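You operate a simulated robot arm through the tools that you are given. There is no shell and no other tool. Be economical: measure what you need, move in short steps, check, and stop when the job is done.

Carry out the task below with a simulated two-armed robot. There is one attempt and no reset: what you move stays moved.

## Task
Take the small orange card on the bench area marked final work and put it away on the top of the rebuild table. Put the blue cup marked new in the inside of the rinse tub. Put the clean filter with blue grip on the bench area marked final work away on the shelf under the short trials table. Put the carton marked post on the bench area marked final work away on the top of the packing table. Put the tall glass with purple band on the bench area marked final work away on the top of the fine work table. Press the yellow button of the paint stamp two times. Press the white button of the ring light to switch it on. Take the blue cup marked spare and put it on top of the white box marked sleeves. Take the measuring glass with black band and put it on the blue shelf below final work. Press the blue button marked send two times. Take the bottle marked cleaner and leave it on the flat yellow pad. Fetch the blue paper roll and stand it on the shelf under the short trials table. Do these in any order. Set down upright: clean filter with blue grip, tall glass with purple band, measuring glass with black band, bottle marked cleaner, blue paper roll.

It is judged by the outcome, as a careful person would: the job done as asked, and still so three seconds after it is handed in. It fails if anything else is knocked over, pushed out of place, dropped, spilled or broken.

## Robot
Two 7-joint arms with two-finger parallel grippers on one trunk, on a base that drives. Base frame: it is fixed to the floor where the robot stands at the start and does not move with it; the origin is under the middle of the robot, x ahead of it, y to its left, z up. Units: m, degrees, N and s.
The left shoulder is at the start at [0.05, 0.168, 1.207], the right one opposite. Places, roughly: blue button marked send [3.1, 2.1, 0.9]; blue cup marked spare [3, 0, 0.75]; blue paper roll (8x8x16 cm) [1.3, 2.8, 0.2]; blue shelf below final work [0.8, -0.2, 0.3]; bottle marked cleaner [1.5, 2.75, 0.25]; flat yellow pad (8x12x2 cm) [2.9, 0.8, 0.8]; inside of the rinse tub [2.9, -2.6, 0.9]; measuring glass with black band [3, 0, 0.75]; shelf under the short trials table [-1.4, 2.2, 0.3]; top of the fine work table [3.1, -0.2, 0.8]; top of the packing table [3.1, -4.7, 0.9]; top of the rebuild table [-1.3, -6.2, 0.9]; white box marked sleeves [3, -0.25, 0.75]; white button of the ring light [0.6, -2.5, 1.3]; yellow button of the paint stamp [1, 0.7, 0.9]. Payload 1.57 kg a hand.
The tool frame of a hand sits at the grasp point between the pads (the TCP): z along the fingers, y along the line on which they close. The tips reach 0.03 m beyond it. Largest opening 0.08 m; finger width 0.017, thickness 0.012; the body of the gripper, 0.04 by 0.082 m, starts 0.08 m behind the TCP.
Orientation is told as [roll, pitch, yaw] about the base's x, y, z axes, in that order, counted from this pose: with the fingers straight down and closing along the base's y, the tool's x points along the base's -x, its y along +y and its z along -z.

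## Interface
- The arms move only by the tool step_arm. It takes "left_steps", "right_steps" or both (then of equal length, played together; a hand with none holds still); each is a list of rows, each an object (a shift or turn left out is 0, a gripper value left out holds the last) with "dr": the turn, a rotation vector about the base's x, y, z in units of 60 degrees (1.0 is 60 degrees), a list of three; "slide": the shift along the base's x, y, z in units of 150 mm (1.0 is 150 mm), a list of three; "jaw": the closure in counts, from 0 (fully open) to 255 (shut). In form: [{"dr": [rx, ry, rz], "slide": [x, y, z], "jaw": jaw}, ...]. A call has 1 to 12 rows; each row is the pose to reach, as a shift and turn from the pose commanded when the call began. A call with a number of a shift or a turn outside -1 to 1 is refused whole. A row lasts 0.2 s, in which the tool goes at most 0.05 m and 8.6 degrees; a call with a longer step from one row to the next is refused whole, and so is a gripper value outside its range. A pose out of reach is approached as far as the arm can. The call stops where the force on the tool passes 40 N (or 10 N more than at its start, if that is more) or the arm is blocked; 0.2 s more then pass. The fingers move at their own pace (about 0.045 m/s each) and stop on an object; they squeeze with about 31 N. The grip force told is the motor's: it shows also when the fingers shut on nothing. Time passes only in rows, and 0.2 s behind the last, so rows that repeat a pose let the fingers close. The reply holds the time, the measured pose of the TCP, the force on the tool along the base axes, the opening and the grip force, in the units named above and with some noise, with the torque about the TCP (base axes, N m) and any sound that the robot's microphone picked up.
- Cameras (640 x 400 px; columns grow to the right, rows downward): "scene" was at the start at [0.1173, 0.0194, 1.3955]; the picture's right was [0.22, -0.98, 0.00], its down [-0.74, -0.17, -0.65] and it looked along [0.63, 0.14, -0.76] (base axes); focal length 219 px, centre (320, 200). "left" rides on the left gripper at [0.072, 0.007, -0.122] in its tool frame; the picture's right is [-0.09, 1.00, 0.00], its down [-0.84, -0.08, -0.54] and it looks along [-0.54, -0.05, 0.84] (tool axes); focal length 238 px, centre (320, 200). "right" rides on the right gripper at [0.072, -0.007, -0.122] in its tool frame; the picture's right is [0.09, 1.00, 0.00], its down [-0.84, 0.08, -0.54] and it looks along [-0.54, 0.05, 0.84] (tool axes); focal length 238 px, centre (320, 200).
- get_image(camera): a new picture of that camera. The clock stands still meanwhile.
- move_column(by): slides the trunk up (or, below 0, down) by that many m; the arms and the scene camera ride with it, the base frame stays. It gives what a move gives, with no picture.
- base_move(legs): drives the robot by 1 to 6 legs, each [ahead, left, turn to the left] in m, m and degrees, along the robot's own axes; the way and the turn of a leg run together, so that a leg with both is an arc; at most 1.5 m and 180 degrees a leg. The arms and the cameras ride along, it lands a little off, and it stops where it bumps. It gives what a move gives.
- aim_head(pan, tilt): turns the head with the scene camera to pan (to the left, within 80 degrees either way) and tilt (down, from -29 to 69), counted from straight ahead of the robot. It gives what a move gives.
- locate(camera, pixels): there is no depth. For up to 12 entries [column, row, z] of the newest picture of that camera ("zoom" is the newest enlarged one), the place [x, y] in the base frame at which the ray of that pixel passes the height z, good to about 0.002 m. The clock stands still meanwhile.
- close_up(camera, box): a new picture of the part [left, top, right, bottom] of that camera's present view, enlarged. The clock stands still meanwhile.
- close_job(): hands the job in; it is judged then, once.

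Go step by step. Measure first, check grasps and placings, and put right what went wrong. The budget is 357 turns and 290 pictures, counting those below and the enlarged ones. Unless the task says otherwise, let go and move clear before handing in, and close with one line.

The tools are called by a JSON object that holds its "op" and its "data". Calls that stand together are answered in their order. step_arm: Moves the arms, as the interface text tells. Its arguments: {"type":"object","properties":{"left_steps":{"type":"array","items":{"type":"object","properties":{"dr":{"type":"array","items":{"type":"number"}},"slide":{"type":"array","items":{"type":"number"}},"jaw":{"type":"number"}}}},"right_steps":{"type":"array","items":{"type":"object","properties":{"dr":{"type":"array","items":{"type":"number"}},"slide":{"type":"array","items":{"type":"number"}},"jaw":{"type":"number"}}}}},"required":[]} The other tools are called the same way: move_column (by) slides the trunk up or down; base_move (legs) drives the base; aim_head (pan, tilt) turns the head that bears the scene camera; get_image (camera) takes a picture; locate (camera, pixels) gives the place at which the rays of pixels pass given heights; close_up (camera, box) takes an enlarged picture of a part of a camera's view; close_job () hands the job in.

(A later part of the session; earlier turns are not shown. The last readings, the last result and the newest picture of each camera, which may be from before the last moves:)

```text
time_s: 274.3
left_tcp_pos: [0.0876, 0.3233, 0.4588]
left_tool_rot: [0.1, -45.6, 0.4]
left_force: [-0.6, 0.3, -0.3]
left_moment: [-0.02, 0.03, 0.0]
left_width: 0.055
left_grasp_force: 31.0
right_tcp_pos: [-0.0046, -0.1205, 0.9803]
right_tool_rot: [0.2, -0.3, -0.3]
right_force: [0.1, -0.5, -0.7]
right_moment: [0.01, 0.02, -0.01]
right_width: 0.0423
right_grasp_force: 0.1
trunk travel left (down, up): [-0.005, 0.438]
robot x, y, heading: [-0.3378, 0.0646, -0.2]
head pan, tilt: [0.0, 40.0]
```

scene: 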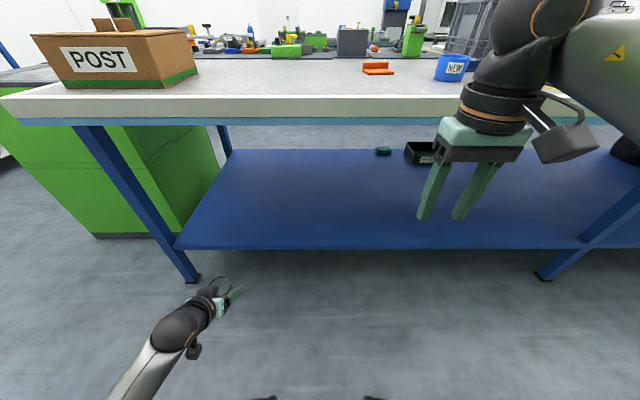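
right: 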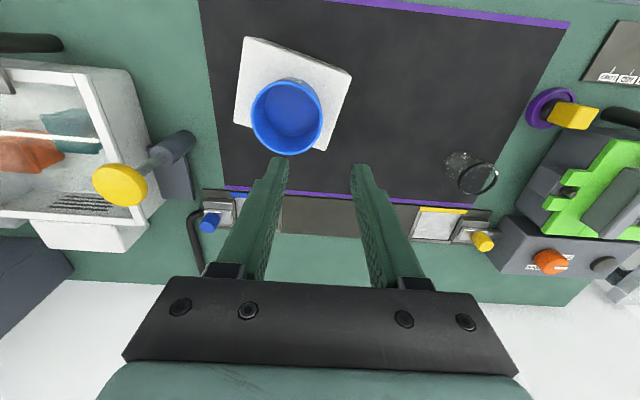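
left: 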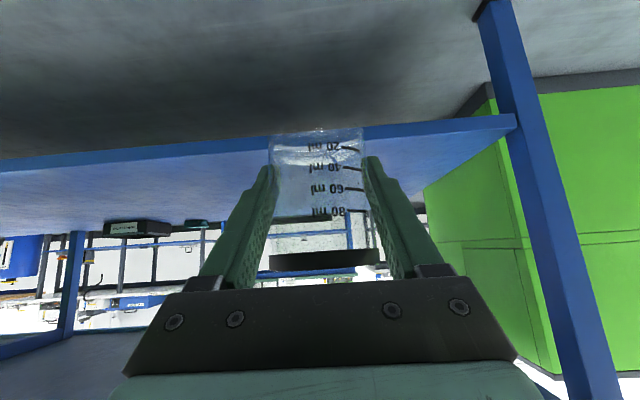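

Shelf top ≈0.30, front edge x≈0.36. I drive 0.3 ahead, then extend and lower.

{"op": "base_move", "data": {"legs": [[0.3, 0, 0]]}}

{"op": "step_arm", "data": {"left_steps": [{"slide": [0.25, 0, 0]}, {"slide": [0.5, 0, 0]}, {"slide": [0.65, 0, -0.2]}, {"slide": [0.65, 0, -0.45]}]}}

{"op": "get_image", "data": {"camera": "left"}}

{"op": "get_image", "data": {"camera": "scene"}}

```text
time_s: 276.4
left_tcp_pos: [0.386, 0.3212, 0.4588]
left_tool_rot: [0.1, -45.6, 0.4]
left_force: [-0.7, -0.2, -0.1]
left_moment: [0.0, 0.05, 0.01]
left_width: 0.0549
left_grasp_force: 31.0
right_tcp_pos: [0.293, -0.1228, 0.9804]
right_tool_rot: [0.3, -0.4, -0.5]
right_force: [-0.9, -0.5, 0.7]
right_moment: [0.0, 0.01, -0.02]
right_width: 0.0426
right_grasp_force: 0.0
trunk travel left (down, up): [-0.005, 0.438]
robot x, y, heading: [-0.0398, 0.0598, -0.5]
head pan, tilt: [0.0, 40.0]
```

```text
time_s: 277.4
left_tcp_pos: [0.4844, 0.3215, 0.3931]
left_tool_rot: [0.1, -45.7, 0.2]
left_force: [0.8, 0.2, -0.9]
left_moment: [-0.01, 0.02, 0.0]
left_width: 0.0551
left_grasp_force: 31.6
right_tcp_pos: [0.2936, -0.1222, 0.9798]
right_tool_rot: [0.2, -0.3, -0.5]
right_force: [-0.7, -1.2, 0.2]
right_moment: [0.01, 0.0, -0.03]
right_width: 0.0423
right_grasp_force: 0.0
trunk travel left (down, up): [-0.005, 0.438]
robot x, y, heading: [-0.0408, 0.0635, -0.6]
head pan, tilt: [0.0, 40.0]
```

```text
188 pictures are left
```

left: 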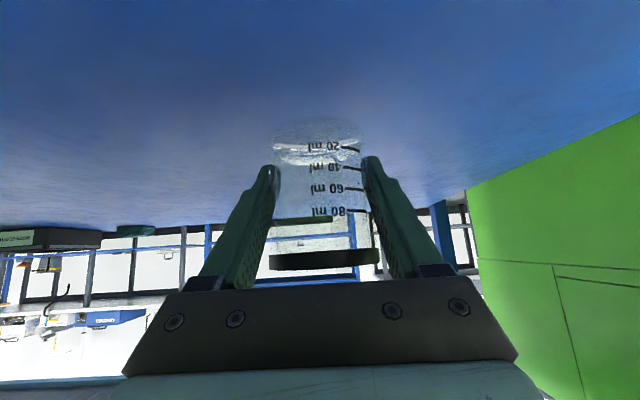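

```text
187 pictures are left
```

scene: 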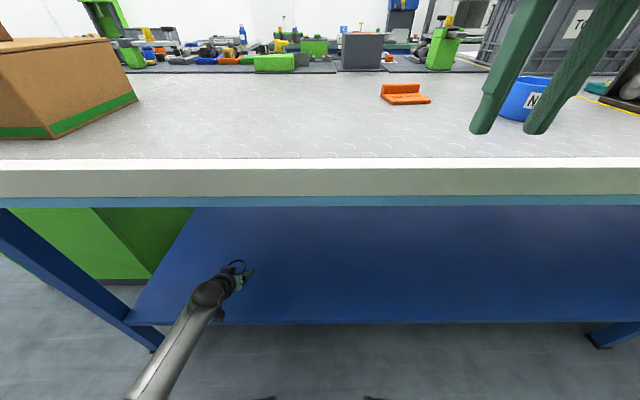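

{"op": "step_arm", "data": {"left_steps": [{"slide": [0, 0, -0.1]}, {"slide": [0, 0, -0.18]}, {"slide": [0, 0, -0.22]}, {"slide": [0, 0, -0.245]}, {"slide": [0, 0, -0.265]}, {"slide": [0, 0, -0.28]}, {"slide": [0, 0, -0.295]}]}}

{"op": "get_image", "data": {"camera": "left"}}

```text
time_s: 279.0
left_tcp_pos: [0.4848, 0.3214, 0.3466]
left_tool_rot: [0.1, -45.6, 0.3]
left_force: [0.3, 0.3, -1.1]
left_moment: [0.01, 0.0, 0.01]
left_width: 0.0551
left_grasp_force: 30.8
right_tcp_pos: [0.2927, -0.1236, 0.9799]
right_tool_rot: [0.2, -0.3, -0.5]
right_force: [0.5, -0.4, 0.3]
right_moment: [-0.02, -0.05, 0.0]
right_width: 0.0423
right_grasp_force: 0.0
trunk travel left (down, up): [-0.005, 0.438]
robot x, y, heading: [-0.0415, 0.0635, -0.6]
head pan, tilt: [0.0, 40.0]
```

```text
186 pictures are left
```

left: 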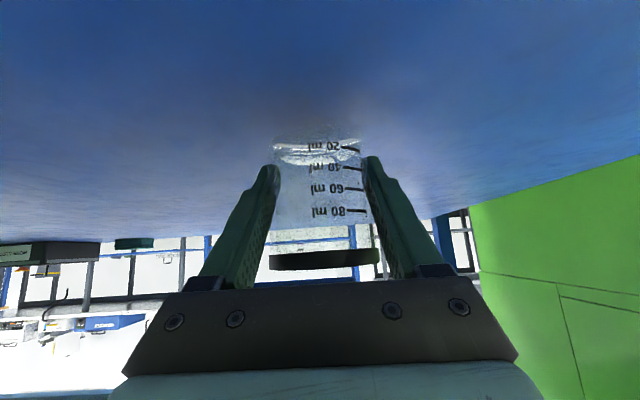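

{"op": "step_arm", "data": {"left_steps": [{"slide": [0, 0, -0.015]}, {"slide": [0, 0, -0.03]}, {"slide": [0, 0, -0.045]}, {"slide": [0, 0, -0.06]}, {"slide": [0, 0, -0.07]}]}}

```text
time_s: 280.2
left_tcp_pos: [0.4841, 0.3227, 0.336]
left_tool_rot: [0.1, -45.6, 0.3]
left_force: [0.5, 0.0, 0.0]
left_moment: [0.02, -0.04, 0.0]
left_width: 0.0548
left_grasp_force: 30.9
right_tcp_pos: [0.2926, -0.1227, 0.9804]
right_tool_rot: [0.2, -0.3, -0.5]
right_force: [-0.3, 0.1, -0.2]
right_moment: [0.01, 0.02, 0.01]
right_width: 0.0419
right_grasp_force: 0.0
trunk travel left (down, up): [-0.005, 0.438]
robot x, y, heading: [-0.0401, 0.0633, -0.3]
head pan, tilt: [0.0, 40.0]
```

{"op": "step_arm", "data": {"left_steps": [{"slide": [0, 0, -0.015]}, {"slide": [0, 0, -0.03]}, {"slide": [0, 0, -0.045]}]}}

{"op": "get_image", "data": {"camera": "left"}}

```text
time_s: 281.0
left_tcp_pos: [0.485, 0.3218, 0.3305]
left_tool_rot: [0.1, -45.6, 0.3]
left_force: [0.0, -0.5, -0.6]
left_moment: [-0.03, 0.0, 0.0]
left_width: 0.055
left_grasp_force: 30.8
right_tcp_pos: [0.292, -0.1226, 0.9798]
right_tool_rot: [0.1, -0.3, -0.5]
right_force: [0.0, -0.5, -0.7]
right_moment: [-0.02, -0.01, -0.01]
right_width: 0.0424
right_grasp_force: 0.0
trunk travel left (down, up): [-0.005, 0.438]
robot x, y, heading: [-0.0412, 0.0615, -0.4]
head pan, tilt: [0.0, 40.0]
```

```text
185 pictures are left
```

left: 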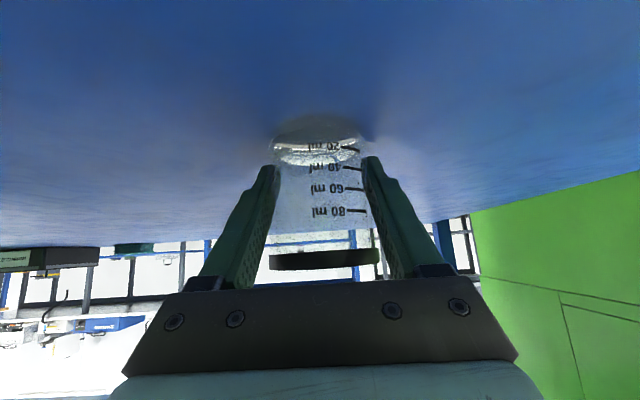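

{"op": "step_arm", "data": {"left_steps": [{"slide": [0, 0, -0.015]}, {"slide": [0, 0, -0.03]}, {"slide": [0, 0, -0.045]}, {"slide": [0, 0, -0.06]}]}}

{"op": "close_up", "data": {"camera": "left", "box": [220, 80, 420, 280]}}

```text
time_s: 282.0
left_tcp_pos: [0.4857, 0.3215, 0.3276]
left_tool_rot: [0.1, -46.4, 0.3]
left_force: [-6.4, -0.2, 26.3]
left_moment: [-0.4, 0.07, -0.12]
left_width: 0.0551
left_grasp_force: 30.8
right_tcp_pos: [0.29, -0.1238, 0.9808]
right_tool_rot: [0.2, -0.5, -0.5]
right_force: [-0.5, 0.0, -0.5]
right_moment: [0.03, 0.0, -0.03]
right_width: 0.0423
right_grasp_force: 0.0
trunk travel left (down, up): [-0.005, 0.438]
robot x, y, heading: [-0.0429, 0.0585, -0.3]
head pan, tilt: [0.0, 40.0]
```

```text
2.00 times, centred on (320, 180) of left
```

zoom: 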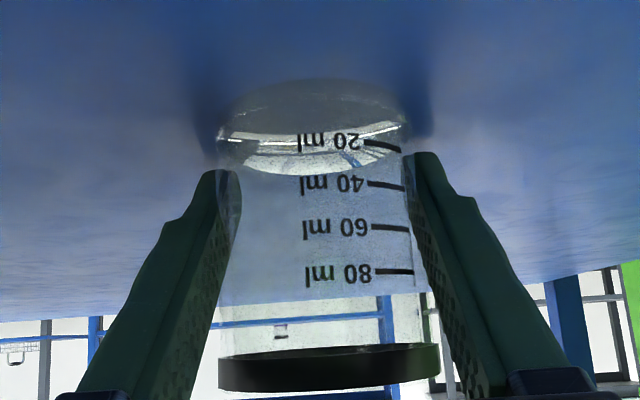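

Contact (26 N), shelf ≈0.28. I ease up 3 mm, open, and check before withdrawing.

{"op": "step_arm", "data": {"left_steps": [{"slide": [0, 0, 0.025]}, {"slide": [0, 0, 0.025], "jaw": 0}, {"slide": [0, 0, 0.025], "jaw": 0}, {"slide": [0, 0, 0.025], "jaw": 0}]}}

{"op": "get_image", "data": {"camera": "left"}}

```text
time_s: 283.0
left_tcp_pos: [0.4854, 0.3238, 0.326]
left_tool_rot: [0.4, -45.8, 0.4]
left_force: [-0.6, 15.7, 17.7]
left_moment: [-0.19, -0.27, 0.22]
left_width: 0.0661
left_grasp_force: 0.1
right_tcp_pos: [0.2907, -0.1243, 0.9801]
right_tool_rot: [0.2, -0.4, -0.4]
right_force: [1.3, -0.5, -0.1]
right_moment: [-0.01, 0.02, -0.01]
right_width: 0.0423
right_grasp_force: 0.0
trunk travel left (down, up): [-0.005, 0.438]
robot x, y, heading: [-0.041, 0.0614, -0.5]
head pan, tilt: [0.0, 40.0]
```

```text
183 pictures are left
```

left: 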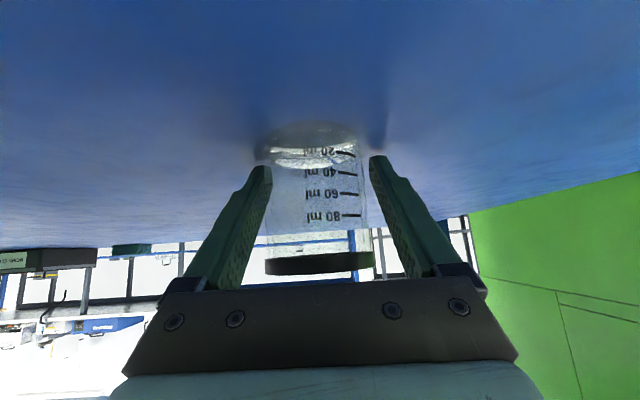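

Sideways/upward force suggests the fingertips rub the shelf; I raise 5 mm and see whether the fingers free.

{"op": "step_arm", "data": {"left_steps": [{"slide": [0, 0, 0.015]}, {"slide": [0, 0, 0.03]}, {"slide": [0, 0, 0.03]}]}}

{"op": "close_up", "data": {"camera": "left", "box": [220, 80, 420, 280]}}

```text
time_s: 283.8
left_tcp_pos: [0.4821, 0.3207, 0.3264]
left_tool_rot: [0.0, -45.3, 0.3]
left_force: [0.2, -0.1, 0.3]
left_moment: [-0.04, 0.01, 0.02]
left_width: 0.08
left_grasp_force: 0.1
right_tcp_pos: [0.2911, -0.1227, 0.9803]
right_tool_rot: [0.2, -0.3, -0.5]
right_force: [-0.2, 1.0, -0.1]
right_moment: [0.01, -0.01, -0.03]
right_width: 0.0425
right_grasp_force: 0.0
trunk travel left (down, up): [-0.005, 0.438]
robot x, y, heading: [-0.0388, 0.0632, -0.6]
head pan, tilt: [0.0, 40.0]
```

```text
2.00 times, centred on (320, 180) of left
```

zoom: 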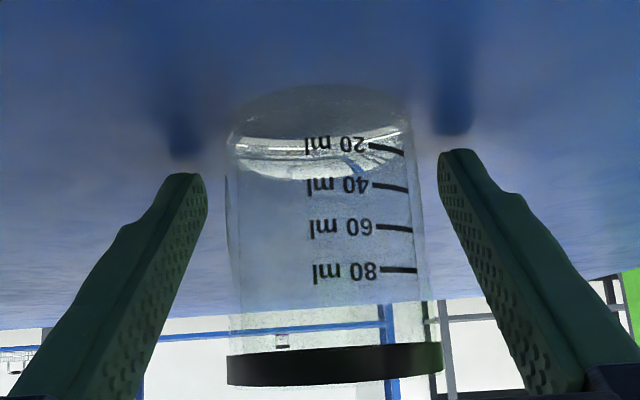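

Fingers free, glass standing on the shelf. I back out diagonally and check.

{"op": "step_arm", "data": {"left_steps": [{"slide": [-0.15, 0, 0.15]}, {"slide": [-0.3, 0, 0.3]}, {"slide": [-0.5, 0, 0.5]}, {"slide": [-0.7, 0, 0.6]}]}}

{"op": "get_image", "data": {"camera": "left"}}

{"op": "base_move", "data": {"legs": [[-0.35, 0, 0.5]]}}

{"op": "move_column", "data": {"by": 0.4}}

{"op": "get_image", "data": {"camera": "scene"}}

```text
time_s: 284.8
left_tcp_pos: [0.3787, 0.3196, 0.4198]
left_tool_rot: [0.1, -45.7, 0.2]
left_force: [0.2, 0.8, 1.0]
left_moment: [-0.01, 0.02, 0.0]
left_width: 0.0797
left_grasp_force: 0.1
right_tcp_pos: [0.293, -0.1224, 0.9818]
right_tool_rot: [0.1, -0.2, -0.6]
right_force: [1.0, -0.3, 0.1]
right_moment: [-0.03, 0.03, -0.02]
right_width: 0.0423
right_grasp_force: 0.0
trunk travel left (down, up): [-0.005, 0.438]
robot x, y, heading: [-0.0425, 0.0616, -0.6]
head pan, tilt: [0.0, 40.0]
```

```text
181 pictures are left
```

left: 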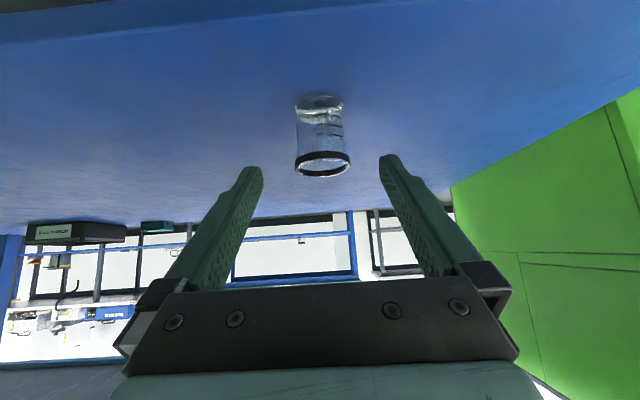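

```text
time_s: 287.0
left_tcp_pos: [0.0308, 0.3263, 0.4196]
left_tool_rot: [0.1, -45.6, 0.9]
left_force: [-1.4, 0.6, 0.4]
left_moment: [0.01, 0.01, 0.03]
left_width: 0.0797
left_grasp_force: 0.1
right_tcp_pos: [-0.0528, -0.118, 0.981]
right_tool_rot: [0.2, -0.3, 0.2]
right_force: [0.2, 0.1, -0.6]
right_moment: [0.03, 0.01, -0.01]
right_width: 0.0422
right_grasp_force: 0.1
trunk travel left (down, up): [-0.005, 0.438]
robot x, y, heading: [-0.3873, 0.0635, 0.2]
head pan, tilt: [0.0, 40.0]
```

```text
time_s: 290.9
left_tcp_pos: [0.0301, 0.3268, 0.821]
left_tool_rot: [0.1, -45.7, 0.9]
left_force: [0.8, -0.5, 0.2]
left_moment: [-0.02, 0.01, -0.02]
left_width: 0.0801
left_grasp_force: 0.0
right_tcp_pos: [-0.0521, -0.1185, 1.3795]
right_tool_rot: [0.2, -0.3, 0.0]
right_force: [-0.8, -0.3, 0.0]
right_moment: [0.02, -0.02, -0.01]
right_width: 0.042
right_grasp_force: 0.0
trunk travel left (down, up): [-0.405, 0.038]
robot x, y, heading: [-0.3868, 0.0622, 0.2]
head pan, tilt: [0.0, 40.0]
```

```text
180 pictures are left
```

scene: 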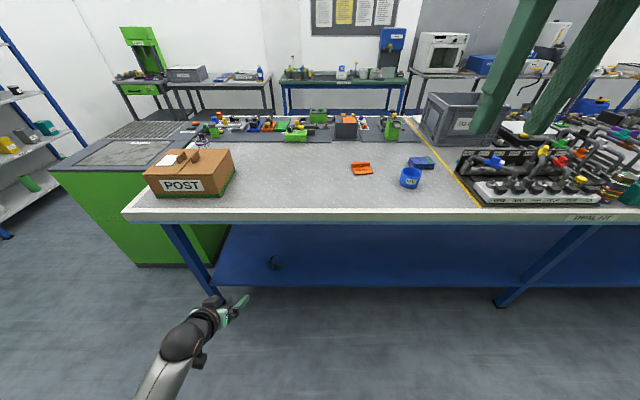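

The measuring glass stands on the blue shelf (275,262). Next: cup "new" with the right hand. I raise the left hand and position the base.

{"op": "step_arm", "data": {"left_steps": [{"slide": [0, 0, 0.3]}, {"slide": [0, 0, 0.6]}, {"slide": [0, 0, 0.9]}, {"slide": [0, 0, 1]}], "right_steps": [{"slide": [0.2, 0, -0.25], "jaw": 0}, {"slide": [0.4, 0, -0.5], "jaw": 0}, {"slide": [0.6, 0, -0.75], "jaw": 0}, {"slide": [0.8, 0, -0.9], "jaw": 0}]}}

{"op": "step_arm", "data": {"left_steps": [{"slide": [0, 0, 0.3]}, {"slide": [0, 0, 0.6]}, {"slide": [0, 0, 0.9]}, {"slide": [0, 0, 1]}]}}

{"op": "base_move", "data": {"legs": [[0, -0.25, 0], [0.36, 0, 0]]}}

{"op": "get_image", "data": {"camera": "right"}}

{"op": "get_image", "data": {"camera": "scene"}}

```text
time_s: 291.9
left_tcp_pos: [0.0316, 0.3259, 0.9691]
left_tool_rot: [0.1, -45.6, 0.8]
left_force: [-0.6, -0.5, -0.1]
left_moment: [0.0, -0.01, -0.02]
left_width: 0.0799
left_grasp_force: 0.1
right_tcp_pos: [0.0671, -0.1197, 1.2448]
right_tool_rot: [0.1, -0.3, 0.0]
right_force: [0.1, -0.6, -0.2]
right_moment: [0.0, -0.01, -0.02]
right_width: 0.08
right_grasp_force: 0.0
trunk travel left (down, up): [-0.405, 0.038]
robot x, y, heading: [-0.3887, 0.0625, 0.0]
head pan, tilt: [0.0, 40.0]
```

```text
time_s: 292.9
left_tcp_pos: [0.0308, 0.3263, 1.1195]
left_tool_rot: [0.2, -45.5, 0.8]
left_force: [0.1, 0.9, 0.2]
left_moment: [0.02, 0.0, -0.01]
left_width: 0.0799
left_grasp_force: 0.1
right_tcp_pos: [0.0675, -0.1188, 1.2456]
right_tool_rot: [0.2, -0.3, 0.1]
right_force: [0.1, 0.1, 0.1]
right_moment: [0.01, 0.03, 0.01]
right_width: 0.0801
right_grasp_force: 0.0
trunk travel left (down, up): [-0.405, 0.038]
robot x, y, heading: [-0.3873, 0.0648, 0.1]
head pan, tilt: [0.0, 40.0]
```

```text
time_s: 296.6
left_tcp_pos: [0.3911, 0.0723, 1.1209]
left_tool_rot: [0.1, -45.5, 0.7]
left_force: [0.3, -0.7, 0.0]
left_moment: [0.01, -0.01, 0.0]
left_width: 0.0799
left_grasp_force: 0.0
right_tcp_pos: [0.4259, -0.3707, 1.2451]
right_tool_rot: [0.2, -0.3, -0.1]
right_force: [-0.4, -0.4, 0.0]
right_moment: [0.02, -0.04, 0.01]
right_width: 0.0799
right_grasp_force: 0.0
trunk travel left (down, up): [-0.405, 0.038]
robot x, y, heading: [-0.0274, -0.1863, -0.0]
head pan, tilt: [0.0, 40.0]
```

```text
179 pictures are left
```

right: 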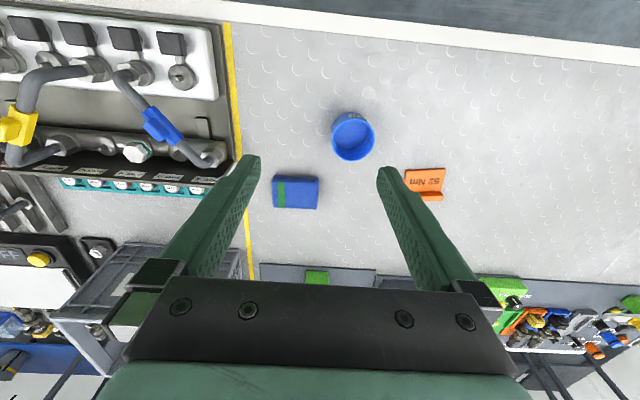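

```text
178 pictures are left
```

scene: 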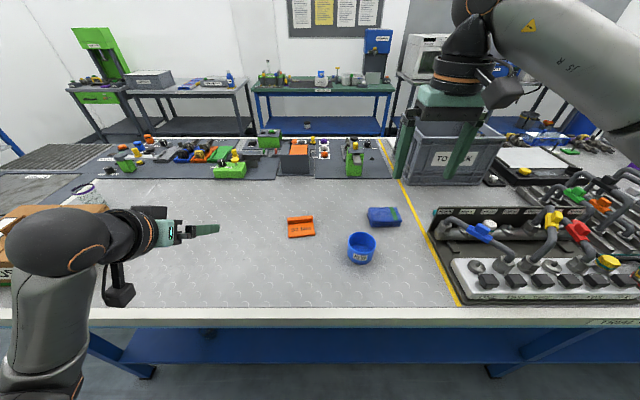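

{"op": "locate", "data": {"camera": "right", "pixels": [[353, 139, 0.974], [331, 138, 0.974], [375, 138, 0.974], [353, 139, 0.96], [405, 180, 0.92], [445, 180, 0.92]]}}

{"op": "locate", "data": {"camera": "scene", "pixels": [[362, 240, 0.974], [362, 240, 0.96], [348, 240, 0.974], [376, 240, 0.974], [361, 265, 0.9]]}}

```text
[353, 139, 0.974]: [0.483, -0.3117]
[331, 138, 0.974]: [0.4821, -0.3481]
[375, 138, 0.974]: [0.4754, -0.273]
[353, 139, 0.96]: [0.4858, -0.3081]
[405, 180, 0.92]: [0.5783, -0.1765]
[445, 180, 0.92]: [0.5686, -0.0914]
```

```text
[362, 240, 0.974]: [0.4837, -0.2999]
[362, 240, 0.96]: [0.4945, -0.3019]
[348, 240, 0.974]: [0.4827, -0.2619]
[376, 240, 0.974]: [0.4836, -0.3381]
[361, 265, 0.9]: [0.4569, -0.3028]
```

{"op": "step_arm", "data": {"right_steps": [{"slide": [0.1, 0.18, -0.22]}, {"slide": [0.2, 0.36, -0.44]}, {"slide": [0.3, 0.54, -0.66]}, {"slide": [0.373, 0.69, -0.88]}, {"slide": [0.373, 0.69, -1]}]}}

{"op": "get_image", "data": {"camera": "right"}}

```text
time_s: 297.8
left_tcp_pos: [0.389, 0.0731, 1.119]
left_tool_rot: [0.1, -45.5, 0.6]
left_force: [0.0, -0.4, -0.2]
left_moment: [0.03, 0.01, 0.0]
left_width: 0.0798
left_grasp_force: 0.1
right_tcp_pos: [0.4819, -0.2689, 1.095]
right_tool_rot: [0.3, -0.5, -0.2]
right_force: [0.5, -0.1, -1.8]
right_moment: [0.04, -0.01, -0.02]
right_width: 0.08
right_grasp_force: 0.0
trunk travel left (down, up): [-0.405, 0.038]
robot x, y, heading: [-0.0277, -0.1883, 0.0]
head pan, tilt: [0.0, 40.0]
```

```text
177 pictures are left
```

right: 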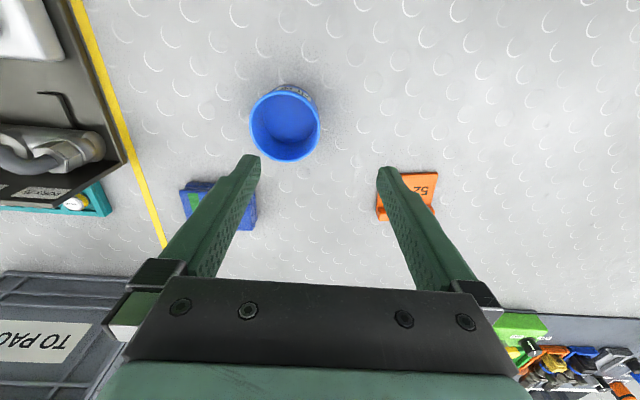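

{"op": "locate", "data": {"camera": "right", "pixels": [[285, 127, 0.974], [250, 128, 0.974], [320, 126, 0.974], [288, 162, 0.974], [282, 92, 0.974]]}}

```text
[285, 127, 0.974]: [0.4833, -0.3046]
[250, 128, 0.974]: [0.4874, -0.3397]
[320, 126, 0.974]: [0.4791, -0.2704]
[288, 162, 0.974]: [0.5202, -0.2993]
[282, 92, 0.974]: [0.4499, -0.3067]
```

Cup centre (0.484,-0.304); hand is aligned over its left wall. I descend to z 0.972 and close.

{"op": "step_arm", "data": {"right_steps": [{"slide": [0, 0, -0.25]}, {"slide": [0, 0, -0.5]}, {"slide": [0, 0, -0.7]}, {"slide": [0, 0, -0.82]}, {"slide": [0, 0, -0.82], "jaw": 255}, {"slide": [0, 0, -0.82], "jaw": 255}, {"slide": [0, 0, -0.82], "jaw": 255}, {"slide": [0, 0, -0.82], "jaw": 255}, {"slide": [0, 0, -0.82], "jaw": 255}, {"slide": [0, 0, -0.82], "jaw": 255}]}}

{"op": "get_image", "data": {"camera": "right"}}

```text
time_s: 300.0
left_tcp_pos: [0.3903, 0.0738, 1.1192]
left_tool_rot: [0.1, -45.6, 0.7]
left_force: [-0.4, -0.9, -0.3]
left_moment: [-0.02, -0.04, -0.03]
left_width: 0.0799
left_grasp_force: 0.0
right_tcp_pos: [0.4812, -0.2676, 0.9731]
right_tool_rot: [0.1, -0.3, -0.1]
right_force: [-0.9, -0.5, 2.5]
right_moment: [-0.26, 0.08, -0.11]
right_width: 0.0018
right_grasp_force: 23.8
trunk travel left (down, up): [-0.405, 0.038]
robot x, y, heading: [-0.0287, -0.1872, -0.1]
head pan, tilt: [0.0, 40.0]
```

```text
176 pictures are left
```

right: 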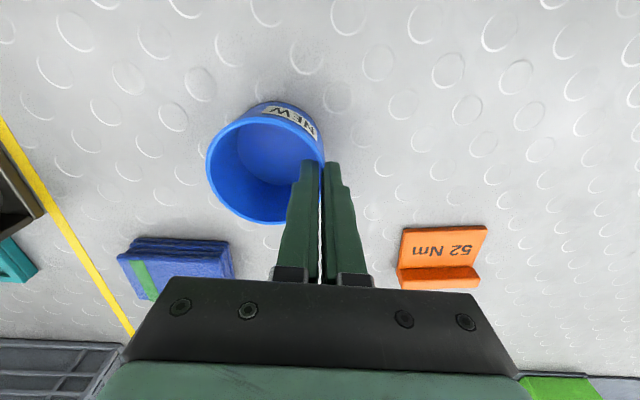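

Width 1.8 mm—thin wall; I lift gently and check that the cup comes along.

{"op": "step_arm", "data": {"right_steps": [{"slide": [0, 0, 0.1]}, {"slide": [0, 0, 0.25]}, {"slide": [0, 0, 0.5]}, {"slide": [0, 0, 0.75]}]}}

{"op": "get_image", "data": {"camera": "right"}}

{"op": "close_up", "data": {"camera": "scene", "box": [290, 150, 440, 280]}}

```text
time_s: 301.0
left_tcp_pos: [0.3905, 0.0736, 1.1185]
left_tool_rot: [0.1, -45.6, 0.7]
left_force: [0.3, -0.2, 0.3]
left_moment: [0.01, 0.01, 0.02]
left_width: 0.08
left_grasp_force: 0.0
right_tcp_pos: [0.4804, -0.2678, 1.0847]
right_tool_rot: [0.2, -0.4, 0.0]
right_force: [-0.1, -0.6, 0.5]
right_moment: [0.02, -0.02, 0.0]
right_width: 0.0015
right_grasp_force: 23.3
trunk travel left (down, up): [-0.405, 0.038]
robot x, y, heading: [-0.0271, -0.1869, -0.1]
head pan, tilt: [0.0, 40.0]
```

```text
175 pictures are left
```

right: 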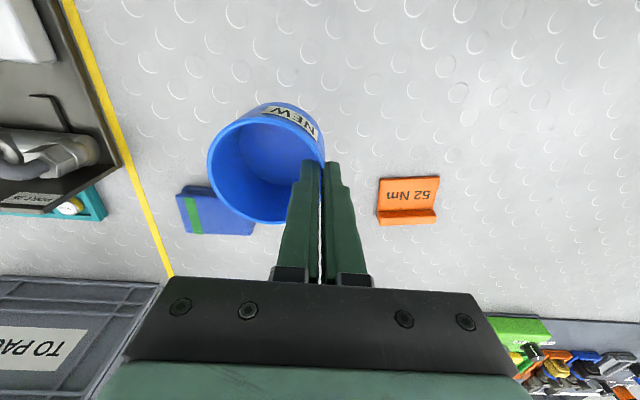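

```text
3.08 times, centred on (365, 215) of scene
```

zoom: 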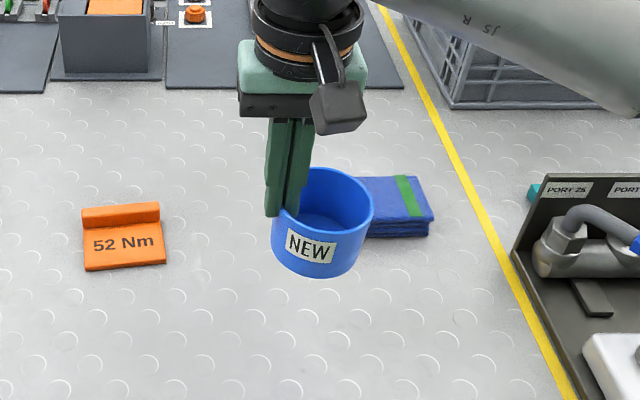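

The cup is held. I retract it, and turn the left hand to 15° tilt for the purple-band glass behind the carton.

{"op": "step_arm", "data": {"left_steps": [{"dr": [0, 0.125, 0], "slide": [0, 0, 0.15]}, {"dr": [0, 0.25, 0], "slide": [0, 0, 0.3]}, {"dr": [0, 0.375, 0], "slide": [0, 0, 0.45]}, {"dr": [0, 0.5, 0], "slide": [0, 0, 0.6]}], "right_steps": [{"slide": [-0.2, 0, 0.1]}, {"slide": [-0.4, 0, 0.2]}, {"slide": [-0.6, 0, 0.3]}, {"slide": [-0.8, 0, 0.4]}]}}

{"op": "base_move", "data": {"legs": [[0, 0.5, 0]]}}

{"op": "get_image", "data": {"camera": "left"}}

{"op": "get_image", "data": {"camera": "scene"}}

```text
time_s: 302.0
left_tcp_pos: [0.3908, 0.0723, 1.2103]
left_tool_rot: [0.5, -15.6, 0.6]
left_force: [-0.2, 0.5, -0.5]
left_moment: [0.0, 0.01, 0.01]
left_width: 0.0799
left_grasp_force: 0.1
right_tcp_pos: [0.361, -0.2684, 1.1455]
right_tool_rot: [0.2, -0.3, -0.1]
right_force: [-0.3, -0.2, -0.6]
right_moment: [-0.01, -0.02, -0.04]
right_width: 0.0017
right_grasp_force: 23.8
trunk travel left (down, up): [-0.405, 0.038]
robot x, y, heading: [-0.024, -0.1863, -0.1]
head pan, tilt: [0.0, 40.0]
```

```text
time_s: 305.0
left_tcp_pos: [0.3946, 0.5752, 1.2101]
left_tool_rot: [0.5, -15.6, 0.2]
left_force: [-0.5, -0.2, 0.7]
left_moment: [0.0, -0.02, 0.0]
left_width: 0.08
left_grasp_force: 0.1
right_tcp_pos: [0.3635, 0.2329, 1.145]
right_tool_rot: [0.2, -0.3, -0.4]
right_force: [0.0, -0.2, -0.7]
right_moment: [-0.01, 0.01, 0.0]
right_width: 0.0019
right_grasp_force: 23.1
trunk travel left (down, up): [-0.405, 0.038]
robot x, y, heading: [-0.0237, 0.3146, -0.3]
head pan, tilt: [0.0, 40.0]
```

```text
173 pictures are left
```

left: 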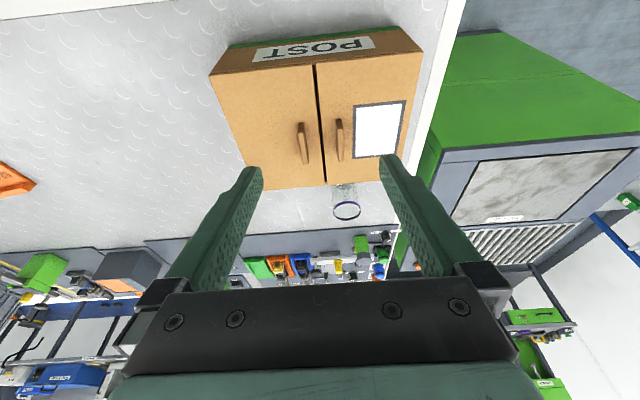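

```text
172 pictures are left
```

scene: 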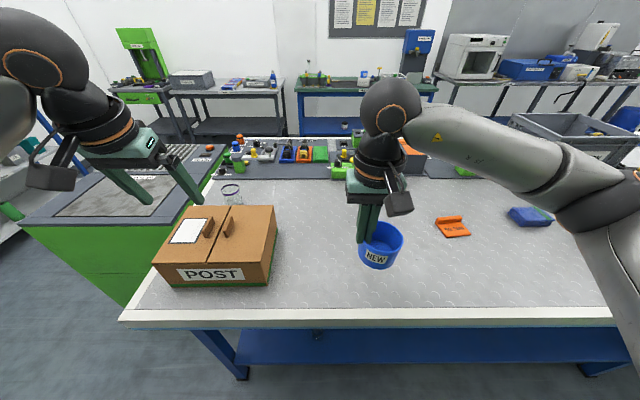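

{"op": "locate", "data": {"camera": "scene", "pixels": [[154, 263, 1.03], [268, 262, 1.03], [268, 262, 1.0], [275, 206, 1.03], [187, 206, 1.03], [231, 189, 1.02], [210, 219, 1.06], [229, 218, 1.06], [266, 287, 0.9]]}}

{"op": "locate", "data": {"camera": "left", "pixels": [[212, 75, 1.03], [212, 75, 1.0], [422, 50, 1.03], [248, 187, 1.03], [347, 210, 1.02], [347, 210, 1.03], [300, 124, 1.06], [338, 119, 1.06], [347, 210, 1.04]]}}

```text
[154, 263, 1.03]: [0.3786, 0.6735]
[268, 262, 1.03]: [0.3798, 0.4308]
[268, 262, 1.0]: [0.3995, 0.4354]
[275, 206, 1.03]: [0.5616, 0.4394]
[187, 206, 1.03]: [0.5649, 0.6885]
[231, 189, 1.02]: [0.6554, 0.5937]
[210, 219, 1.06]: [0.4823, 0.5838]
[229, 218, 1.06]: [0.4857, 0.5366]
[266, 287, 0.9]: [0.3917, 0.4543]
```

```text
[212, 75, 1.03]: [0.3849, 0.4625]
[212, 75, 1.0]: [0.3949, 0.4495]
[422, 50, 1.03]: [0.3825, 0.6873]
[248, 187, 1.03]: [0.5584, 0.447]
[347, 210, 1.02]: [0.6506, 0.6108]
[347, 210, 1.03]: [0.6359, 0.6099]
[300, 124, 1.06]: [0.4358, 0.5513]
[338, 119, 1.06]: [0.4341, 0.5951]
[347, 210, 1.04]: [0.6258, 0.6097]
```

{"op": "base_move", "data": {"legs": [[0.075, 0, 0.3]]}}

{"op": "step_arm", "data": {"left_steps": [{"slide": [0.25, 0.05, -0.1]}, {"slide": [0.5, 0.1, -0.2]}, {"slide": [0.75, 0.15, -0.3]}]}}

{"op": "get_image", "data": {"camera": "left"}}

{"op": "close_up", "data": {"camera": "scene", "box": [130, 170, 330, 300]}}

```text
time_s: 306.0
left_tcp_pos: [0.4691, 0.5745, 1.2093]
left_tool_rot: [0.4, -15.7, 0.5]
left_force: [-0.1, -0.6, 0.1]
left_moment: [0.01, 0.03, 0.01]
left_width: 0.0797
left_grasp_force: 0.1
right_tcp_pos: [0.4387, 0.2351, 1.1455]
right_tool_rot: [0.1, -0.4, -0.1]
right_force: [0.2, -0.4, 0.0]
right_moment: [0.03, 0.01, -0.03]
right_width: 0.0016
right_grasp_force: 22.7
trunk travel left (down, up): [-0.405, 0.038]
robot x, y, heading: [0.0506, 0.3149, -0.0]
head pan, tilt: [0.0, 40.0]
```

```text
time_s: 306.8
left_tcp_pos: [0.5817, 0.5976, 1.1633]
left_tool_rot: [0.6, -15.6, 0.5]
left_force: [-0.3, 0.6, 0.7]
left_moment: [0.04, 0.03, 0.03]
left_width: 0.0802
left_grasp_force: 0.0
right_tcp_pos: [0.4382, 0.2342, 1.1452]
right_tool_rot: [0.2, -0.3, -0.1]
right_force: [-0.3, -0.1, -0.3]
right_moment: [0.01, 0.01, 0.01]
right_width: 0.0017
right_grasp_force: 24.0
trunk travel left (down, up): [-0.405, 0.038]
robot x, y, heading: [0.0509, 0.314, 0.1]
head pan, tilt: [0.0, 40.0]
```

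```text
171 pictures are left
```

left: 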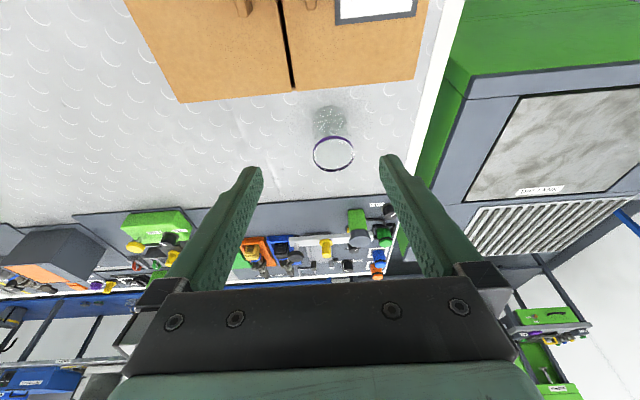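

```text
3.08 times, centred on (230, 235) of scene
```

zoom: 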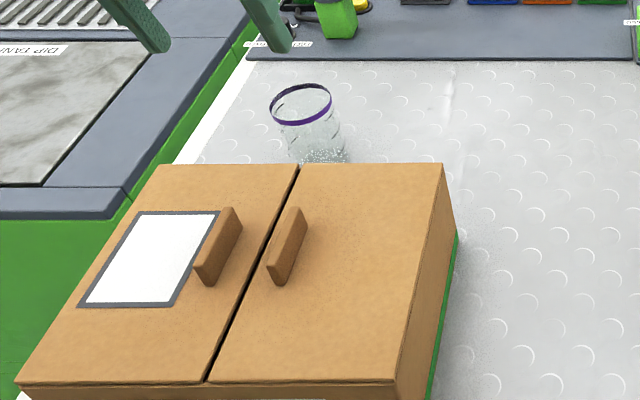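

{"op": "locate", "data": {"camera": "zoom", "pixels": [[301, 104, 1.0], [301, 104, 1.02], [301, 104, 1.04], [270, 106, 1.02], [332, 102, 1.02], [166, 163, 1.0], [443, 163, 1.0]]}}

{"op": "locate", "data": {"camera": "left", "pixels": [[334, 154, 1.0], [334, 154, 1.02], [334, 154, 1.04], [313, 155, 1.02], [354, 153, 1.02], [180, 102, 1.0], [416, 80, 1.0], [330, 112, 0.9]]}}

```text
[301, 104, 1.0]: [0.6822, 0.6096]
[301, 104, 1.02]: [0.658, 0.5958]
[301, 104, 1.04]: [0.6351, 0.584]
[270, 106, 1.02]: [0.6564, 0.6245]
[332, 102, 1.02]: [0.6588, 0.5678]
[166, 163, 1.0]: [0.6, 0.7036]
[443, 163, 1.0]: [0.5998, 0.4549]
```

```text
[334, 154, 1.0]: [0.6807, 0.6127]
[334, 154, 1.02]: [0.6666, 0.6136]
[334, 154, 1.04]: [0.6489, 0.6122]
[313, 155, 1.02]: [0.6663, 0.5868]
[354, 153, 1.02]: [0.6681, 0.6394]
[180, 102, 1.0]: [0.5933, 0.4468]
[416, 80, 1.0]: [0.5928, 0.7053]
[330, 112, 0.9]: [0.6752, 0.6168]
```

Glass: centre ≈ (0.681,0.611), rim ≈1.0, dia ≈0.057; carton back edge x≈0.597. I go above it.

{"op": "step_arm", "data": {"left_steps": [{"slide": [0.25, 0.05, -0.1]}, {"slide": [0.5, 0.09, -0.25]}, {"slide": [0.64, 0.09, -0.5]}, {"slide": [0.64, 0.09, -0.72]}]}}

{"op": "get_image", "data": {"camera": "left"}}

```text
time_s: 307.8
left_tcp_pos: [0.6761, 0.6118, 1.0559]
left_tool_rot: [0.6, -15.7, 0.3]
left_force: [0.4, -0.2, -0.8]
left_moment: [0.01, 0.0, -0.02]
left_width: 0.0801
left_grasp_force: 0.1
right_tcp_pos: [0.4385, 0.2338, 1.147]
right_tool_rot: [0.2, -0.4, -0.1]
right_force: [-0.4, -0.2, -0.3]
right_moment: [-0.01, 0.01, -0.01]
right_width: 0.0018
right_grasp_force: 23.8
trunk travel left (down, up): [-0.405, 0.038]
robot x, y, heading: [0.0479, 0.3151, -0.0]
head pan, tilt: [0.0, 40.0]
```

```text
169 pictures are left
```

left: 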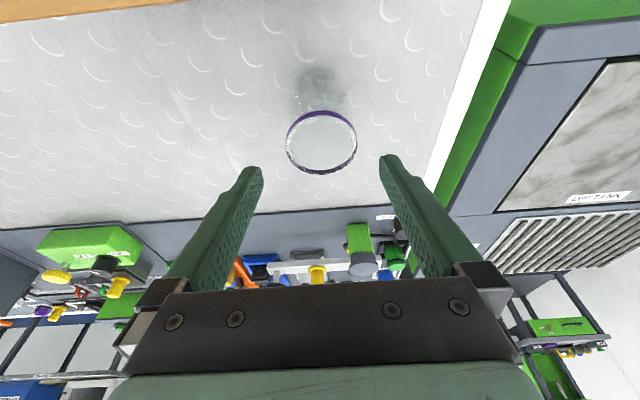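

{"op": "locate", "data": {"camera": "left", "pixels": [[322, 142, 1.0], [322, 142, 0.99], [322, 142, 1.01], [286, 144, 1.0], [357, 140, 1.0], [317, 88, 0.9]]}}

```text
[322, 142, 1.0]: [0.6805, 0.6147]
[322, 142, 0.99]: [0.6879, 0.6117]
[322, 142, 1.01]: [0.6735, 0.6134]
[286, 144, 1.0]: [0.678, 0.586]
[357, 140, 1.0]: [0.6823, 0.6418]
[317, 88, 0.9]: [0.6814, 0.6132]
```

{"op": "step_arm", "data": {"left_steps": [{"slide": [0.03, 0.01, -0.2]}, {"slide": [0.03, 0.01, -0.4]}, {"slide": [0.03, 0.01, -0.6]}, {"slide": [0.03, 0.01, -0.67]}, {"slide": [0.03, 0.01, -0.67]}]}}

{"op": "get_image", "data": {"camera": "left"}}

```text
time_s: 309.0
left_tcp_pos: [0.6796, 0.6129, 0.9558]
left_tool_rot: [0.5, -15.6, 0.4]
left_force: [0.6, -0.1, -0.4]
left_moment: [-0.01, 0.03, 0.02]
left_width: 0.0801
left_grasp_force: 0.0
right_tcp_pos: [0.4378, 0.2347, 1.1461]
right_tool_rot: [0.2, -0.3, -0.1]
right_force: [-0.7, 0.0, -1.1]
right_moment: [-0.04, -0.01, -0.01]
right_width: 0.0017
right_grasp_force: 23.5
trunk travel left (down, up): [-0.405, 0.038]
robot x, y, heading: [0.0489, 0.3125, 0.2]
head pan, tilt: [0.0, 40.0]
```

```text
168 pictures are left
```

left: 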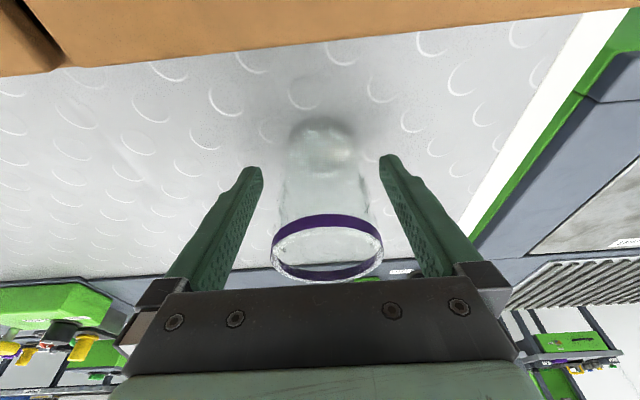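

The glass is between the fingers. I close and lift.

{"op": "step_arm", "data": {"left_steps": [{"jaw": 255}, {"jaw": 255}, {"jaw": 255}, {"jaw": 255}, {"slide": [0, 0, 0.15]}, {"slide": [0, 0, 0.4]}, {"slide": [0, 0, 0.7]}, {"slide": [0, 0, 1]}]}}

{"op": "get_image", "data": {"camera": "left"}}

```text
time_s: 310.8
left_tcp_pos: [0.6803, 0.6118, 1.1071]
left_tool_rot: [0.6, -15.5, 0.5]
left_force: [-0.3, 0.0, -0.8]
left_moment: [0.01, 0.01, -0.01]
left_width: 0.0564
left_grasp_force: 31.5
right_tcp_pos: [0.4391, 0.234, 1.1454]
right_tool_rot: [0.2, -0.3, -0.2]
right_force: [0.5, -0.4, -0.2]
right_moment: [0.03, -0.01, 0.0]
right_width: 0.0017
right_grasp_force: 23.6
trunk travel left (down, up): [-0.405, 0.038]
robot x, y, heading: [0.0486, 0.3149, 0.0]
head pan, tilt: [0.0, 40.0]
```

```text
167 pictures are left
```

left: 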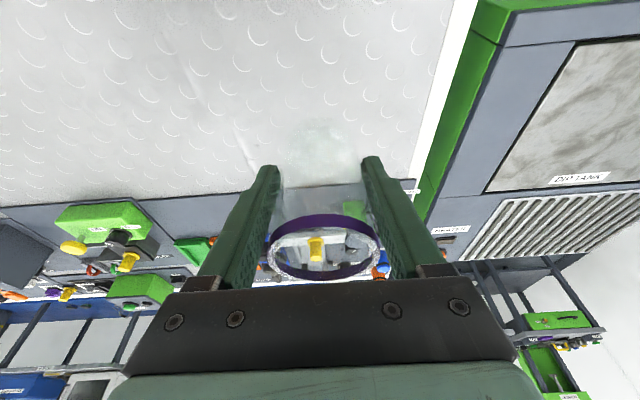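

Held (0.056). I raise more, retract over the carton, then back the base off and drive around to the far aisle.

{"op": "step_arm", "data": {"left_steps": [{"slide": [0, 0, 0.25]}, {"slide": [0, 0, 0.5]}, {"slide": [-0.2, 0, 0.6]}, {"slide": [-0.5, 0, 0.6]}, {"slide": [-0.8, 0, 0.6]}, {"slide": [-1, 0, 0.6]}]}}

{"op": "base_move", "data": {"legs": [[-0.45, 0, 0], [0, 1.5, 0], [0, 0.15, 0], [1.5, 0, 0], [0.95, 0, 0]]}}

{"op": "get_image", "data": {"camera": "scene"}}

```text
time_s: 312.2
left_tcp_pos: [0.5292, 0.6139, 1.1971]
left_tool_rot: [0.5, -15.5, 0.6]
left_force: [-0.8, 0.1, -1.5]
left_moment: [-0.01, -0.02, -0.02]
left_width: 0.0563
left_grasp_force: 31.2
right_tcp_pos: [0.4381, 0.2329, 1.1457]
right_tool_rot: [0.2, -0.4, 0.0]
right_force: [0.4, -0.2, -0.3]
right_moment: [0.01, 0.01, -0.02]
right_width: 0.0019
right_grasp_force: 23.9
trunk travel left (down, up): [-0.405, 0.038]
robot x, y, heading: [0.0464, 0.3163, -0.2]
head pan, tilt: [0.0, 40.0]
```

```text
time_s: 334.5
left_tcp_pos: [2.5107, 2.3042, 1.1956]
left_tool_rot: [0.4, -15.6, 1.7]
left_force: [-0.3, 0.8, -1.5]
left_moment: [0.02, 0.03, 0.02]
left_width: 0.0561
left_grasp_force: 31.0
right_tcp_pos: [2.4254, 1.9225, 1.1466]
right_tool_rot: [0.1, -0.3, 1.0]
right_force: [1.0, 0.2, 1.1]
right_moment: [-0.01, 0.04, -0.01]
right_width: 0.002
right_grasp_force: 23.6
trunk travel left (down, up): [-0.405, 0.038]
robot x, y, heading: [2.0337, 1.994, 1.2]
head pan, tilt: [0.0, 40.0]
```

```text
166 pictures are left
```

scene: 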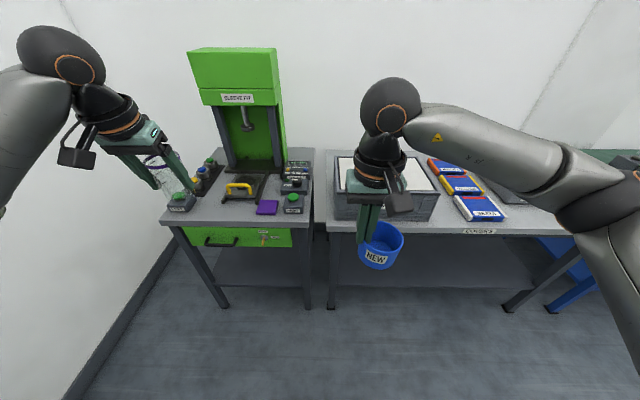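

Both objects held. I strafe along the aisle to the fine work table's right part.

{"op": "base_move", "data": {"legs": [[0, 0, -1.2], [0, -1.5, 0], [0, -1.2, 0]]}}

{"op": "get_image", "data": {"camera": "scene"}}

```text
time_s: 347.9
left_tcp_pos: [2.515, -0.3885, 1.1964]
left_tool_rot: [0.4, -15.7, 1.2]
left_force: [0.0, 0.3, -1.5]
left_moment: [0.01, 0.03, 0.0]
left_width: 0.0564
left_grasp_force: 31.0
right_tcp_pos: [2.429, -0.769, 1.1453]
right_tool_rot: [0.2, -0.3, 0.6]
right_force: [-1.2, -0.3, -0.3]
right_moment: [0.02, -0.01, 0.01]
right_width: 0.0018
right_grasp_force: 23.5
trunk travel left (down, up): [-0.405, 0.038]
robot x, y, heading: [2.0388, -0.6961, 0.9]
head pan, tilt: [0.0, 40.0]
```

```text
165 pictures are left
```

scene: 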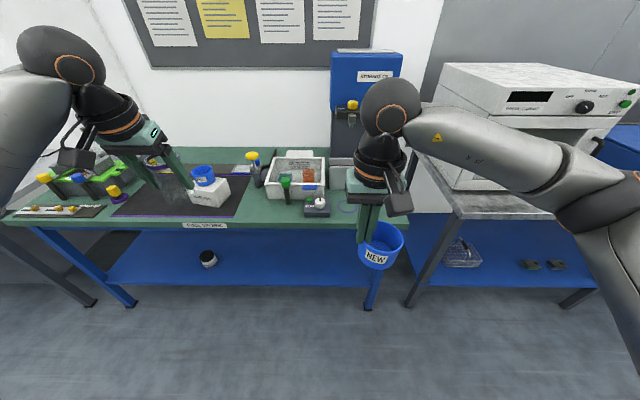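

{"op": "close_up", "data": {"camera": "scene", "box": [180, 140, 360, 240]}}

{"op": "locate", "data": {"camera": "scene", "pixels": [[238, 216, 0.8], [262, 210, 0.8], [285, 203, 0.8], [300, 217, 0.8], [262, 224, 0.8], [268, 196, 0.8]]}}

```text
3.56 times, centred on (270, 190) of scene
```

zoom: 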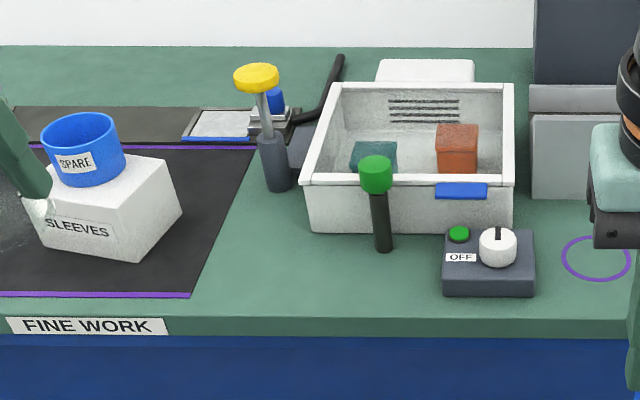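

```text
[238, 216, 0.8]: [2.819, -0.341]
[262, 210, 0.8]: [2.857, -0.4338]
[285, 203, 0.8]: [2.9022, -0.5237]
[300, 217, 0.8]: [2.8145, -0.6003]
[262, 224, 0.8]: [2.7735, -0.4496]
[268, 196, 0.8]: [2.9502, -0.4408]
```

Free bare spot at ≈ (2.865,-0.435). I position and lower.

{"op": "base_move", "data": {"legs": [[0, 0, -0.9], [0.27, -0.04, 0]]}}

{"op": "step_arm", "data": {"left_steps": [{"slide": [0.15, 0, -0.25]}, {"slide": [0.3, 0, -0.5]}, {"slide": [0.45, 0, -0.75]}, {"slide": [0.5, 0, -1]}]}}

{"op": "get_image", "data": {"camera": "left"}}

{"op": "get_image", "data": {"camera": "scene"}}

```text
time_s: 350.1
left_tcp_pos: [2.7902, -0.4377, 1.1962]
left_tool_rot: [0.5, -15.5, 0.2]
left_force: [-0.7, 0.4, -0.8]
left_moment: [0.0, 0.05, 0.01]
left_width: 0.0565
left_grasp_force: 31.0
right_tcp_pos: [2.6974, -0.8175, 1.1448]
right_tool_rot: [0.2, -0.3, -0.3]
right_force: [0.1, 0.6, -0.5]
right_moment: [0.01, 0.02, 0.0]
right_width: 0.0016
right_grasp_force: 23.2
trunk travel left (down, up): [-0.405, 0.038]
robot x, y, heading: [2.3079, -0.7341, -0.7]
head pan, tilt: [0.0, 40.0]
```

```text
time_s: 351.1
left_tcp_pos: [2.8658, -0.4394, 1.0452]
left_tool_rot: [0.5, -15.7, 0.2]
left_force: [0.6, 1.0, -0.6]
left_moment: [-0.01, -0.01, -0.01]
left_width: 0.0564
left_grasp_force: 31.2
right_tcp_pos: [2.6964, -0.8166, 1.1463]
right_tool_rot: [0.1, -0.4, -0.5]
right_force: [0.1, 0.3, 0.3]
right_moment: [0.02, 0.01, 0.02]
right_width: 0.0019
right_grasp_force: 23.7
trunk travel left (down, up): [-0.405, 0.038]
robot x, y, heading: [2.3089, -0.7315, -0.4]
head pan, tilt: [0.0, 40.0]
```

```text
163 pictures are left
```

left: 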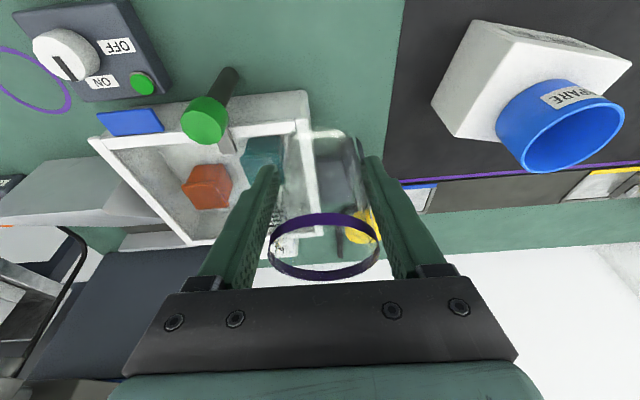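

```text
162 pictures are left
```

scene: 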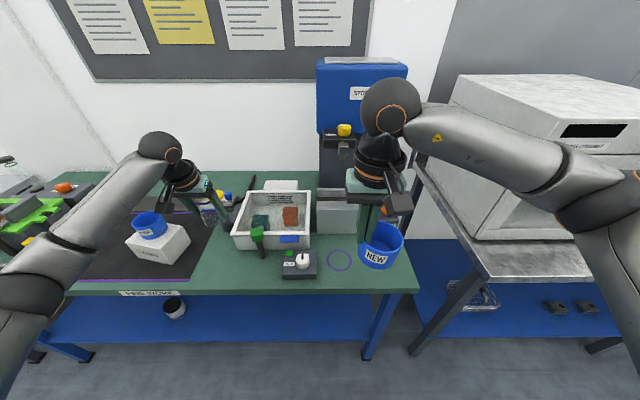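

{"op": "locate", "data": {"camera": "left", "pixels": [[306, 95, 0.88], [316, 225, 0.88], [237, 72, 0.8], [205, 120, 0.92], [392, 130, 0.8], [440, 100, 0.8], [360, 235, 0.95]]}}

```text
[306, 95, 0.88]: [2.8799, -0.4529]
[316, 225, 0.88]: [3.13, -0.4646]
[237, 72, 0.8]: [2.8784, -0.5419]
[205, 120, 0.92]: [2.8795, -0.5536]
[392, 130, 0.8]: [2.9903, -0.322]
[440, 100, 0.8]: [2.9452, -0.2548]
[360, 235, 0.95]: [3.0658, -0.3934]
```

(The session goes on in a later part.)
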